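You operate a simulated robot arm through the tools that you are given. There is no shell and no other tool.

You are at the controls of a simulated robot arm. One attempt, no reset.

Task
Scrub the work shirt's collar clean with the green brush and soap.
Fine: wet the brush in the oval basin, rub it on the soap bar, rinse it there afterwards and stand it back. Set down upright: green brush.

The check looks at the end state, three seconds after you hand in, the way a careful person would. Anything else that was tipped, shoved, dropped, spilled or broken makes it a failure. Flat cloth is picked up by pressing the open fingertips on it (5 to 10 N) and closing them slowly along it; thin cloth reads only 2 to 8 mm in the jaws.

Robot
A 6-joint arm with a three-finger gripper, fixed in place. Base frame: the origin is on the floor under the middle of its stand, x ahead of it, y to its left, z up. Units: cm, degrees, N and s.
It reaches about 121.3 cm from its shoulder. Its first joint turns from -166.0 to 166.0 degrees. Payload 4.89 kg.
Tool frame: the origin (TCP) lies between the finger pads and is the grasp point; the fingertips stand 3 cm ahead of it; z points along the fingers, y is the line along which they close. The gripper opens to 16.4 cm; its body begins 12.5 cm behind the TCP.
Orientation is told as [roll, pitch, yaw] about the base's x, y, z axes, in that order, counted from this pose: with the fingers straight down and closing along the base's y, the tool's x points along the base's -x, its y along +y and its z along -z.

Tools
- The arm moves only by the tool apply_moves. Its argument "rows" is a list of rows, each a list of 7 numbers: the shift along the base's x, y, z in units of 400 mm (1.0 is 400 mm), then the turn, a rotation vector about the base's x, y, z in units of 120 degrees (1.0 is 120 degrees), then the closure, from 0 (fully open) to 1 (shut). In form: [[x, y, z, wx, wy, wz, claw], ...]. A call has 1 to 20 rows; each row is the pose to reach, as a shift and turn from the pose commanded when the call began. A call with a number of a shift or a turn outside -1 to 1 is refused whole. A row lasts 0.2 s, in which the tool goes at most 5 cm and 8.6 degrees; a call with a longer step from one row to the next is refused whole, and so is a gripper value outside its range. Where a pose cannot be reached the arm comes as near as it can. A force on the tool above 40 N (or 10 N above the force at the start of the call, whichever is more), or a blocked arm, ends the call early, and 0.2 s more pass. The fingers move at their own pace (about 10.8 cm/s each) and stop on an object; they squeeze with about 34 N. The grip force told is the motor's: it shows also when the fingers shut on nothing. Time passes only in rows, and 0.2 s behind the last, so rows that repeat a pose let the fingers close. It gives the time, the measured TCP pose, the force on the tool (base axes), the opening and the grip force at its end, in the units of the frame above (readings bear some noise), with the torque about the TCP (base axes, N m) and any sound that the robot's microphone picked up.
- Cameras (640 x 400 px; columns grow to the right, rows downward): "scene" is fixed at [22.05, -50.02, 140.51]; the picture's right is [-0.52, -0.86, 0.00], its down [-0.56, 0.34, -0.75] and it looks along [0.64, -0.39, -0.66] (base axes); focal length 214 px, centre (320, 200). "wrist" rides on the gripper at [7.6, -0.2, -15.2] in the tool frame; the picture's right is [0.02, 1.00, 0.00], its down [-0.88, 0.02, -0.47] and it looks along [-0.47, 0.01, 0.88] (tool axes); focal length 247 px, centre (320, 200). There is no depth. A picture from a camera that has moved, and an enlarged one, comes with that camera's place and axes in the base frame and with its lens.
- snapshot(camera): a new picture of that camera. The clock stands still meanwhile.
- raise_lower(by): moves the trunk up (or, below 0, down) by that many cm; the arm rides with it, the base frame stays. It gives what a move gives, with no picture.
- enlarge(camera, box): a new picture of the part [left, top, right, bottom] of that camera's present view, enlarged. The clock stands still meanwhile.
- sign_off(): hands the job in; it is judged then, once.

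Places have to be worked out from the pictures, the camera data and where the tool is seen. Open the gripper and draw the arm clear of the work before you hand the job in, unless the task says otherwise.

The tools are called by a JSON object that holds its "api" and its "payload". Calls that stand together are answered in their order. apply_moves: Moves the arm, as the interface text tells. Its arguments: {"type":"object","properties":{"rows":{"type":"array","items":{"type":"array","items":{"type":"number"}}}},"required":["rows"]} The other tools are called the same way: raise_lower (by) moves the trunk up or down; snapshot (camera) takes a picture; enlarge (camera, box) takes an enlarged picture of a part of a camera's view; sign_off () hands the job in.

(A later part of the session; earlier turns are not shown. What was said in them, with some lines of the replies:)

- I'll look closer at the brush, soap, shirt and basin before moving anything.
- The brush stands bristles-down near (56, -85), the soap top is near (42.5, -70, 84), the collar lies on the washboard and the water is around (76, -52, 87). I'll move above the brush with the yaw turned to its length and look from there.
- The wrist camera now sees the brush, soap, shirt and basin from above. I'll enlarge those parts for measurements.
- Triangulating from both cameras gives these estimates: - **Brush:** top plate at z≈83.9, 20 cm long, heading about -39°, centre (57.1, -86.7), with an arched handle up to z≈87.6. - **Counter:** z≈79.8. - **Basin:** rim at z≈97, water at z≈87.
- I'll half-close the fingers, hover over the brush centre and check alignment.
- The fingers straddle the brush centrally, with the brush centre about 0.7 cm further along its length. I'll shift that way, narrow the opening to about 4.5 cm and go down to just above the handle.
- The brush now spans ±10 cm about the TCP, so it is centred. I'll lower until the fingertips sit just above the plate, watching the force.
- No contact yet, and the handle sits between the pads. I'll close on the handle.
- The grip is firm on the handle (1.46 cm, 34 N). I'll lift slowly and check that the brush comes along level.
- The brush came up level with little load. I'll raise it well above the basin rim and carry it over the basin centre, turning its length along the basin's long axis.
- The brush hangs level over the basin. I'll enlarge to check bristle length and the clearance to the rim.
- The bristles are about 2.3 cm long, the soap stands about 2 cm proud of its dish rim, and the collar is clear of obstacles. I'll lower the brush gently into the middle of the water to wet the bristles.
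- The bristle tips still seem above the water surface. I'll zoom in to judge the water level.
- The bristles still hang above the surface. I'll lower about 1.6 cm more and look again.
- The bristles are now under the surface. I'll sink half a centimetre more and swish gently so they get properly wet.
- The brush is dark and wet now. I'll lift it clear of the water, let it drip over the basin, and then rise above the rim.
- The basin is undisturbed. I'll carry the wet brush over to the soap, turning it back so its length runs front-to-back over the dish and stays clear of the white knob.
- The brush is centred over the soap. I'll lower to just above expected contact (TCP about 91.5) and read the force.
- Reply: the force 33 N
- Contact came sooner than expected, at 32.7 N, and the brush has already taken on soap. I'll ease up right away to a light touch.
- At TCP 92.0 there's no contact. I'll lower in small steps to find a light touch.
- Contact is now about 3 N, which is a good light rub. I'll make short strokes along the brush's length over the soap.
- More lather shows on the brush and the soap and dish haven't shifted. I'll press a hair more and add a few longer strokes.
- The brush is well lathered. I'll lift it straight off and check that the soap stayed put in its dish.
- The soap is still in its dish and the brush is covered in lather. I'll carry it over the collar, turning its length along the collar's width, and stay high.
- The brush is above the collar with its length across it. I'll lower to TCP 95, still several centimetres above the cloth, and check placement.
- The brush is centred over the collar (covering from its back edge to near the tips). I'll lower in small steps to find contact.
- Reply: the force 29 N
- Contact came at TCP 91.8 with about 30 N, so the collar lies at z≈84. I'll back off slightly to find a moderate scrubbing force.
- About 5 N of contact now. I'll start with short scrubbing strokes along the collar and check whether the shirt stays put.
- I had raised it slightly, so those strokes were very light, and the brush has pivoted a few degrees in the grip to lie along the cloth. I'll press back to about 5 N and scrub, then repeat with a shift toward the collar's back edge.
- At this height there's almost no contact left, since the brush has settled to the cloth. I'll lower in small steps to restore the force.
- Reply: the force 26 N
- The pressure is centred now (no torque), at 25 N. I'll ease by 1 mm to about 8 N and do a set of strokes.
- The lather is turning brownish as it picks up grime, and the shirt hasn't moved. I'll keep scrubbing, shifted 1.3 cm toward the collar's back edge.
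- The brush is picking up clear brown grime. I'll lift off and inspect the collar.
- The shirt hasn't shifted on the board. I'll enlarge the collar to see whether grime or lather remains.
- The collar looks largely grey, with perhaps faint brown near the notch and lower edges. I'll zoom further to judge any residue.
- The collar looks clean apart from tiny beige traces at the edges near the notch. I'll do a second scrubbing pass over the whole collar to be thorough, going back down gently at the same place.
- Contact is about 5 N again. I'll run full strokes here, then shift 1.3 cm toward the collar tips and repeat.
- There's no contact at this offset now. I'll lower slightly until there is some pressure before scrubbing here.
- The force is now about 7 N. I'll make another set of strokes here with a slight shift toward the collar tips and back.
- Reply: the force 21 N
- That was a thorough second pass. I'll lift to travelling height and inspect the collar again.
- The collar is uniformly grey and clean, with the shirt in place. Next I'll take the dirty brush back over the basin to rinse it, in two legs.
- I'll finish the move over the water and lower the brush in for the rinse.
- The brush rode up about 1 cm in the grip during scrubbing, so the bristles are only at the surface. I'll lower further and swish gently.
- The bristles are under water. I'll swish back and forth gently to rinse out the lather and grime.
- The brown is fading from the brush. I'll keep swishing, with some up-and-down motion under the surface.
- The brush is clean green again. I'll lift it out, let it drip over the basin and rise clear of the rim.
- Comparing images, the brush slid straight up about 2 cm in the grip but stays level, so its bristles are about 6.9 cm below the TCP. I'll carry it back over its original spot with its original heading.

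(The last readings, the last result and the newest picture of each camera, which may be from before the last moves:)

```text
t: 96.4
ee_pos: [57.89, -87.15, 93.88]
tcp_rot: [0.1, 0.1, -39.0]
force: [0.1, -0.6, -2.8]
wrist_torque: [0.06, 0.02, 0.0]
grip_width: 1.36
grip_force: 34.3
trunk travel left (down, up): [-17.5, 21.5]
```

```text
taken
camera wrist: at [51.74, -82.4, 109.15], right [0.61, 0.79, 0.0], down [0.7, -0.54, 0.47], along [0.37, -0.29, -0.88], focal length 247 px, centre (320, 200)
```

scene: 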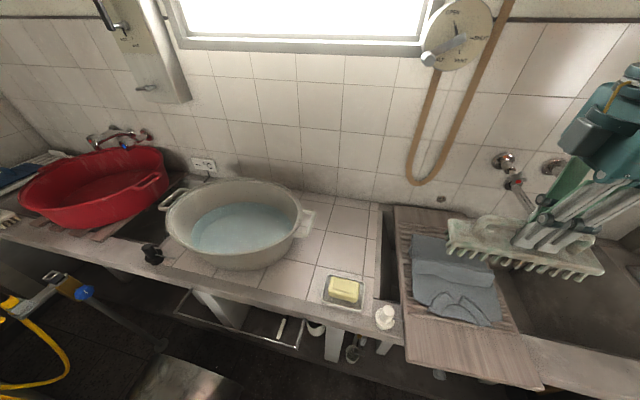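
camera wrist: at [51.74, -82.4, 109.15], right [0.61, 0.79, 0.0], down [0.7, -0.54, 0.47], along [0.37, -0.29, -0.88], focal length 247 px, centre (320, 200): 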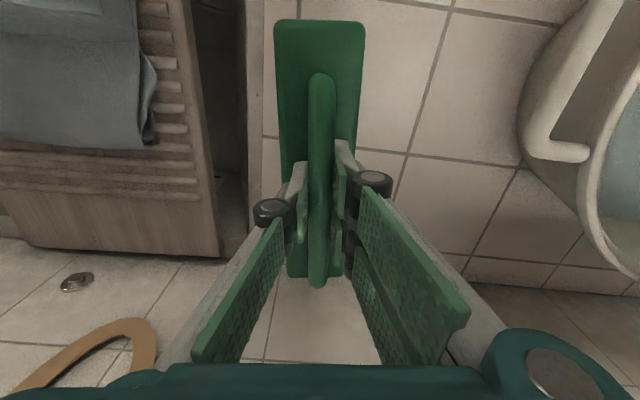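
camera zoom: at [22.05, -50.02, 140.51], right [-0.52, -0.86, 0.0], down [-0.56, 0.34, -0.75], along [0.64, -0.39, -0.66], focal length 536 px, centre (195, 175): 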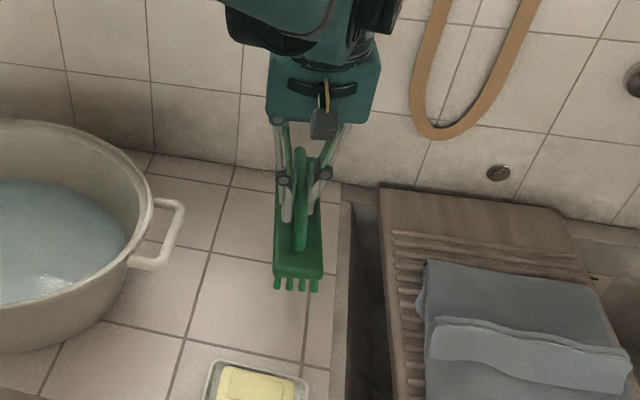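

The brush is above its original place and level. I'll lower to just above expected contact (TCP about 85.5) and then feel for the counter.

{"api": "apply_moves", "payload": {"rows": [[0, 0, -0.06, 0, 0, 0, 1], [0, 0, -0.11, 0, 0, 0, 1], [0, 0, -0.15, 0, 0, 0, 1], [0, 0, -0.175, 0, 0, 0, 1], [0, 0, -0.175, 0, 0, 0, 1]]}}

{"api": "enlarge", "payload": {"camera": "scene", "box": [330, 180, 410, 270]}}

```text
t: 97.6
ee_pos: [57.77, -87.19, 86.78]
tcp_rot: [0.0, 0.0, -39.1]
force: [-0.5, 0.5, -1.8]
wrist_torque: [0.05, 0.02, -0.01]
grip_width: 1.38
grip_force: 34.0
trunk travel left (down, up): [-17.5, 21.5]
```

```text
4.44 times, centred on (370, 225) of scene
camera zoom: at [22.05, -50.02, 140.51], right [-0.52, -0.86, 0.0], down [-0.56, 0.34, -0.75], along [0.64, -0.39, -0.66], focal length 953 px, centre (98, 89)
```

zoom: 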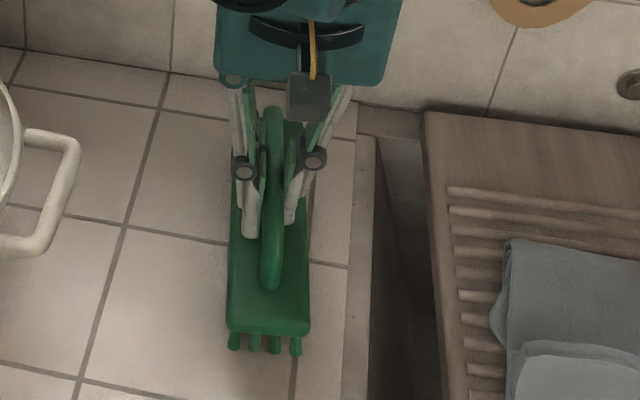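

No contact yet at TCP 86.8. I'll step down a few millimetres at a time and watch the force.

{"api": "apply_moves", "payload": {"rows": [[0, 0, -0.008, 0, 0, 0, 1], [0, 0, -0.016, 0, 0, 0, 1], [0, 0, -0.02, 0, 0, 0, 1], [0, 0, -0.02, 0, 0, 0, 1]]}}

```text
t: 98.6
ee_pos: [57.79, -87.18, 86.1]
tcp_rot: [0.0, 0.0, -39.2]
force: [0.1, -0.5, -1.6]
wrist_torque: [-0.02, 0.0, 0.05]
grip_width: 1.37
grip_force: 34.2
trunk travel left (down, up): [-17.5, 21.5]
```

Still free at TCP 86.1. I'll continue down another few millimetres.

{"api": "apply_moves", "payload": {"rows": [[0, 0, -0.004, 0, 0, 0, 1], [0, 0, -0.008, 0, 0, 0, 1], [0, 0, -0.008, 0, 0, 0, 1]]}}

```text
t: 99.4
ee_pos: [57.83, -87.22, 85.88]
tcp_rot: [0.0, 0.1, -39.1]
force: [1.0, -0.5, -2.3]
wrist_torque: [0.07, -0.04, -0.03]
grip_width: 1.37
grip_force: 34.2
trunk travel left (down, up): [-17.5, 21.5]
```

No contact yet at TCP 85.9. I'll continue in 1–2 mm steps.

{"api": "apply_moves", "payload": {"rows": [[0, 0, -0.003, 0, 0, 0, 1], [0, 0, -0.006, 0, 0, 0, 1], [0, 0, -0.006, 0, 0, 0, 1]]}}

```text
t: 100.2
ee_pos: [57.87, -87.18, 85.71]
tcp_rot: [0.0, 0.0, -39.1]
force: [0.5, -3.9, 8.6]
wrist_torque: [0.17, 0.05, 0.05]
grip_width: 1.37
grip_force: 34.1
trunk travel left (down, up): [-17.5, 21.5]
```

Contact: the brush stands on the counter with about 10 N. I'll relieve the pressure slightly and check with a picture before releasing.

{"api": "apply_moves", "payload": {"rows": [[0, 0, 0.001, 0, 0, 0, 1], [0, 0, 0.0015, 0, 0, 0, 1]]}}

{"api": "enlarge", "payload": {"camera": "scene", "box": [330, 180, 410, 270]}}

{"api": "snapshot", "payload": {"camera": "wrist"}}

```text
t: 100.8
ee_pos: [57.73, -87.18, 85.63]
tcp_rot: [-0.1, -0.1, -39.1]
force: [-0.4, -0.5, 1.4]
wrist_torque: [-0.13, -0.22, -0.09]
grip_width: 1.38
grip_force: 33.7
trunk travel left (down, up): [-17.5, 21.5]
```

```text
4.44 times, centred on (370, 225) of scene
camera zoom: at [22.05, -50.02, 140.51], right [-0.52, -0.86, 0.0], down [-0.56, 0.34, -0.75], along [0.64, -0.39, -0.66], focal length 953 px, centre (98, 89)
```

zoom: 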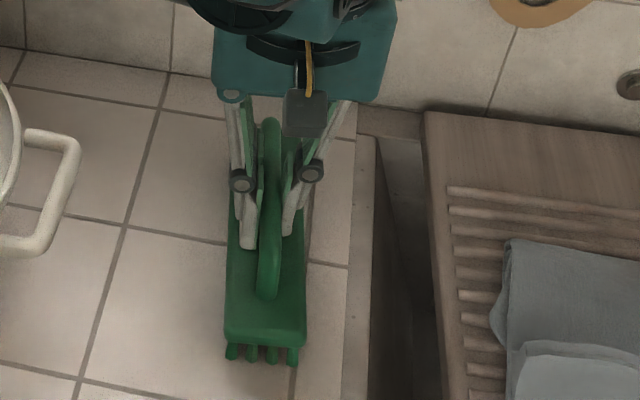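

```text
taken
camera wrist: at [51.68, -82.28, 100.93], right [0.61, 0.79, 0.0], down [0.7, -0.54, 0.47], along [0.37, -0.29, -0.88], focal length 247 px, centre (320, 200)
```

wrist: 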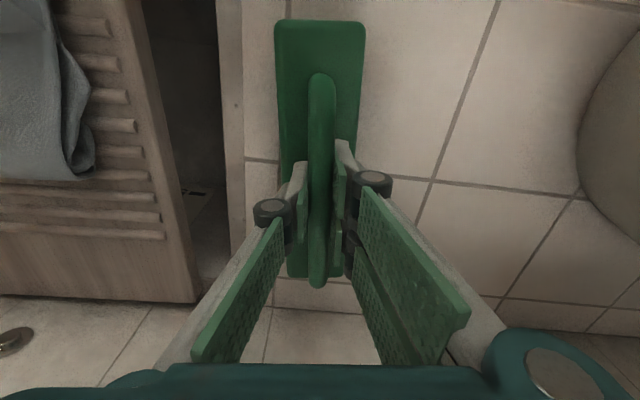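

The brush stands in its old place. I'll open the fingers gradually to about 4.6 cm, rising slightly so the tips don't drag on the plate.

{"api": "apply_moves", "payload": {"rows": [[0, 0, 0, 0, 0, 0, 0.92], [0, 0, 0, 0, 0, 0, 0.88], [0, 0, 0.005, 0, 0, 0, 0.85], [0, 0, 0.01, 0, 0, 0, 0.8], [0, 0, 0.015, 0, 0, 0, 0.76], [0, 0, 0.015, 0, 0, 0, 0.72], [0, 0, 0.015, 0, 0, 0, 0.72]]}}

{"api": "enlarge", "payload": {"camera": "scene", "box": [330, 180, 410, 270]}}

{"api": "snapshot", "payload": {"camera": "wrist"}}

```text
t: 102.4
ee_pos: [57.74, -87.19, 86.34]
tcp_rot: [0.1, 0.0, -39.1]
force: [0.1, -0.2, -0.2]
wrist_torque: [-0.05, 0.01, 0.03]
grip_width: 4.59
grip_force: 0.0
trunk travel left (down, up): [-17.5, 21.5]
```

```text
4.44 times, centred on (370, 225) of scene
camera zoom: at [22.05, -50.02, 140.51], right [-0.52, -0.86, 0.0], down [-0.56, 0.34, -0.75], along [0.64, -0.39, -0.66], focal length 953 px, centre (98, 89)
```

zoom: 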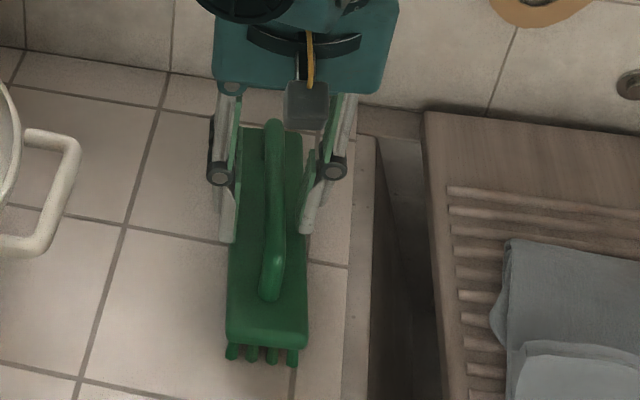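

```text
taken
camera wrist: at [51.71, -82.28, 101.55], right [0.61, 0.79, 0.0], down [0.7, -0.54, 0.47], along [0.37, -0.29, -0.88], focal length 247 px, centre (320, 200)
```

wrist: 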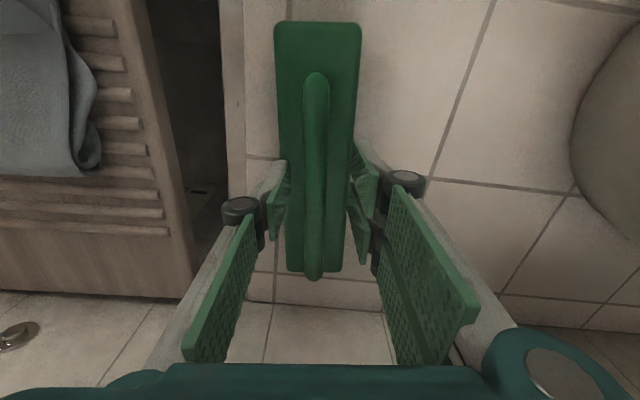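

The brush stands free on its bristles. I'll rise straight up clear of the handle, then open fully at height.

{"api": "apply_moves", "payload": {"rows": [[0, 0, 0.03, 0, 0, 0, 0.72], [0, 0, 0.08, 0, 0, 0, 0.72], [0, 0, 0.15, 0, 0, 0, 0.72], [0, 0, 0.24, 0, 0, 0, 0.6], [0, 0, 0.34, 0, 0, 0, 0.4], [0, 0, 0.44, 0, 0, 0, 0.2], [0, 0, 0.54, 0, 0, 0, 0], [0, 0, 0.64, 0, 0, 0, 0], [0, 0, 0.74, 0, 0, 0, 0], [0, 0, 0.8, 0, 0, 0, 0], [0, 0, 0.8, 0, 0, 0, 0]]}}

{"api": "snapshot", "payload": {"camera": "wrist"}}

{"api": "snapshot", "payload": {"camera": "scene"}}

```text
t: 104.8
ee_pos: [57.82, -87.13, 118.28]
tcp_rot: [0.1, 0.0, -39.1]
force: [0.0, 0.4, 0.1]
wrist_torque: [0.0, -0.05, 0.01]
grip_width: 16.36
grip_force: 0.0
trunk travel left (down, up): [-17.5, 21.5]
```

```text
taken
camera wrist: at [51.66, -82.26, 133.59], right [0.61, 0.79, 0.0], down [0.7, -0.54, 0.47], along [0.37, -0.29, -0.88], focal length 247 px, centre (320, 200)
```

wrist: 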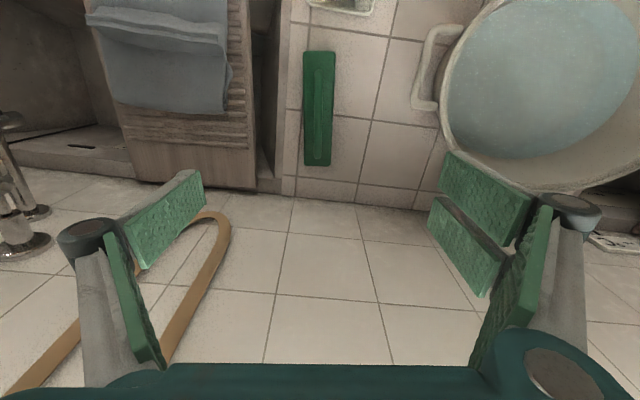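

```text
taken
```

scene: 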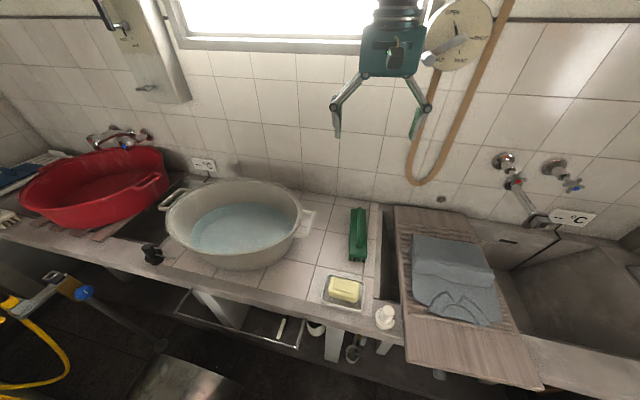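

Everything looks in place. I'll draw back to the earlier viewing position to compare the collar, soap and brush with the first pictures.

{"api": "apply_moves", "payload": {"rows": [[-0.05, 0.05, 0.03, 0, 0, -0.01, 0], [-0.1, 0.1, 0.05, 0, 0, -0.018, 0], [-0.15, 0.15, 0.07, 0, 0, -0.018, 0], [-0.195, 0.19, 0.07, 0, 0, -0.018, 0], [-0.195, 0.19, 0.07, 0, 0, -0.018, 0]]}}

{"api": "enlarge", "payload": {"camera": "wrist", "box": [90, 0, 290, 220]}}

{"api": "enlarge", "payload": {"camera": "wrist", "box": [260, 10, 420, 230]}}

{"api": "enlarge", "payload": {"camera": "scene", "box": [395, 225, 525, 345]}}

{"api": "enlarge", "payload": {"camera": "scene", "box": [310, 195, 410, 340]}}

```text
t: 106.0
ee_pos: [49.96, -79.55, 121.13]
tcp_rot: [0.0, 0.0, -41.3]
force: [-0.5, 0.0, 0.8]
wrist_torque: [-0.09, -0.06, -0.01]
grip_width: 16.39
grip_force: 0.0
trunk travel left (down, up): [-17.5, 21.5]
```

```text
1.82 times, centred on (190, 110) of wrist
camera zoom: at [44.08, -74.45, 136.4], right [0.64, 0.77, 0.0], down [0.67, -0.57, 0.47], along [0.36, -0.3, -0.88], focal length 449 px, centre (556, 364)
```

zoom: 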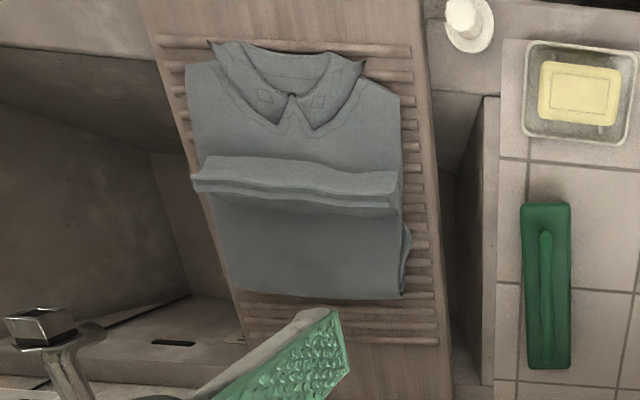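

```text
1.82 times, centred on (340, 120) of wrist
camera zoom: at [44.08, -74.45, 136.4], right [0.64, 0.77, 0.0], down [0.67, -0.57, 0.47], along [0.36, -0.3, -0.88], focal length 449 px, centre (284, 346)
```

zoom: 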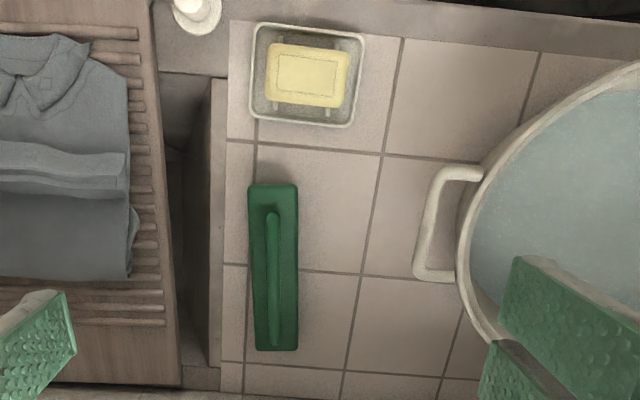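

```text
3.33 times, centred on (460, 285) of scene
camera zoom: at [22.05, -50.02, 140.51], right [-0.52, -0.86, 0.0], down [-0.56, 0.34, -0.75], along [0.64, -0.39, -0.66], focal length 715 px, centre (-147, -83)
```

zoom: 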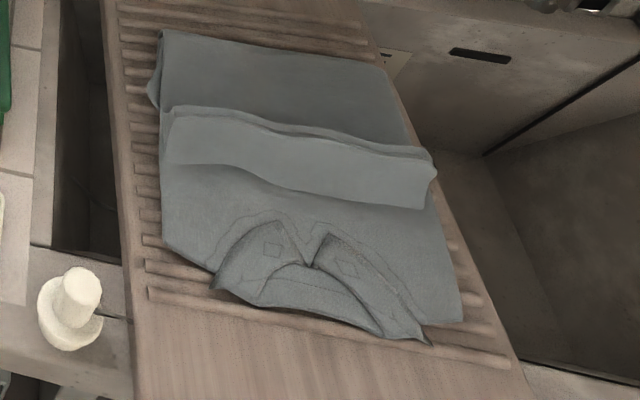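

```text
2.76 times, centred on (360, 268) of scene
camera zoom: at [22.05, -50.02, 140.51], right [-0.52, -0.86, 0.0], down [-0.56, 0.34, -0.75], along [0.64, -0.39, -0.66], focal length 592 px, centre (210, 14)
```

zoom: 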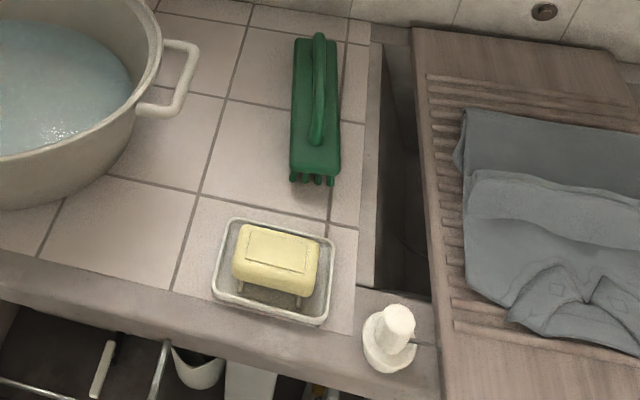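

The collar's stitching and diamond marks, hidden before, now show on clean cloth. Shirt, soap, dish, knob and basin are all where they were, and the brush stands upright in its place. I'll draw the arm back to its starting pose.

{"api": "apply_moves", "payload": {"rows": [[0, 0.08, 0.02, 0, 0, 0.03, 0], [-0.01, 0.18, 0.04, 0, 0, 0.08, 0], [-0.03, 0.28, 0.08, 0, 0, 0.13, 0], [-0.06, 0.38, 0.11, 0, 0, 0.18, 0], [-0.09, 0.48, 0.13, 0, 0, 0.23, 0], [-0.11, 0.58, 0.15, 0, 0, 0.28, 0], [-0.13, 0.68, 0.15, 0, 0, 0.33, 0], [-0.15, 0.76, 0.15, 0, 0, 0.344, 0], [-0.15, 0.78, 0.15, 0, 0, 0.344, 0], [-0.15, 0.78, 0.15, 0, 0, 0.344, 0]]}}

{"api": "snapshot", "payload": {"camera": "scene"}}

```text
t: 108.2
ee_pos: [44.04, -48.36, 127.05]
tcp_rot: [0.0, 0.0, 0.1]
force: [0.3, 0.8, -0.3]
wrist_torque: [-0.08, -0.04, 0.0]
grip_width: 16.41
grip_force: 0.0
trunk travel left (down, up): [-17.5, 21.5]
```

```text
taken
```

scene: 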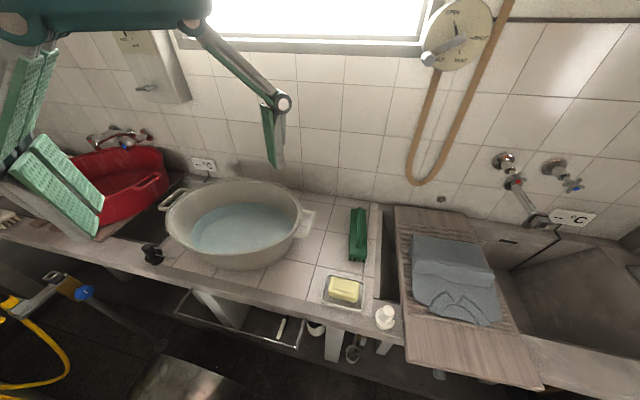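

The arm is back at its start with the gripper open. The collar is clean, the brush is rinsed and standing upright in its place, and nothing else has moved, so I'm handing the job in.

{"api": "sign_off", "payload": {}}

```text
The job is handed in.
```

I scrubbed the work shirt's collar with the green brush and soap, and handed the job in. In the last pictures the collar is even grey, and its stitching and small diamond marks, which the grime had hidden, now show.

- **Scrubbing:** I wet the brush in the oval basin, rubbed it on the soap, and went over the collar in two passes. A few presses on the soap and collar reached 20 to 33 N, harder than I intended. The shirt, soap and dish still sit where they were.
- **Brush:** Scrubbing pushed it about 2 cm up in the grip, so I lowered it deeper into the basin to rinse it, until it was clean green again. It now stands upright on its bristles in its original spot.
- **Everything else:** The final pictures show the basin and the white knob where they were, with nothing tipped or spilled. The gripper is open and the arm is back at its starting pose.
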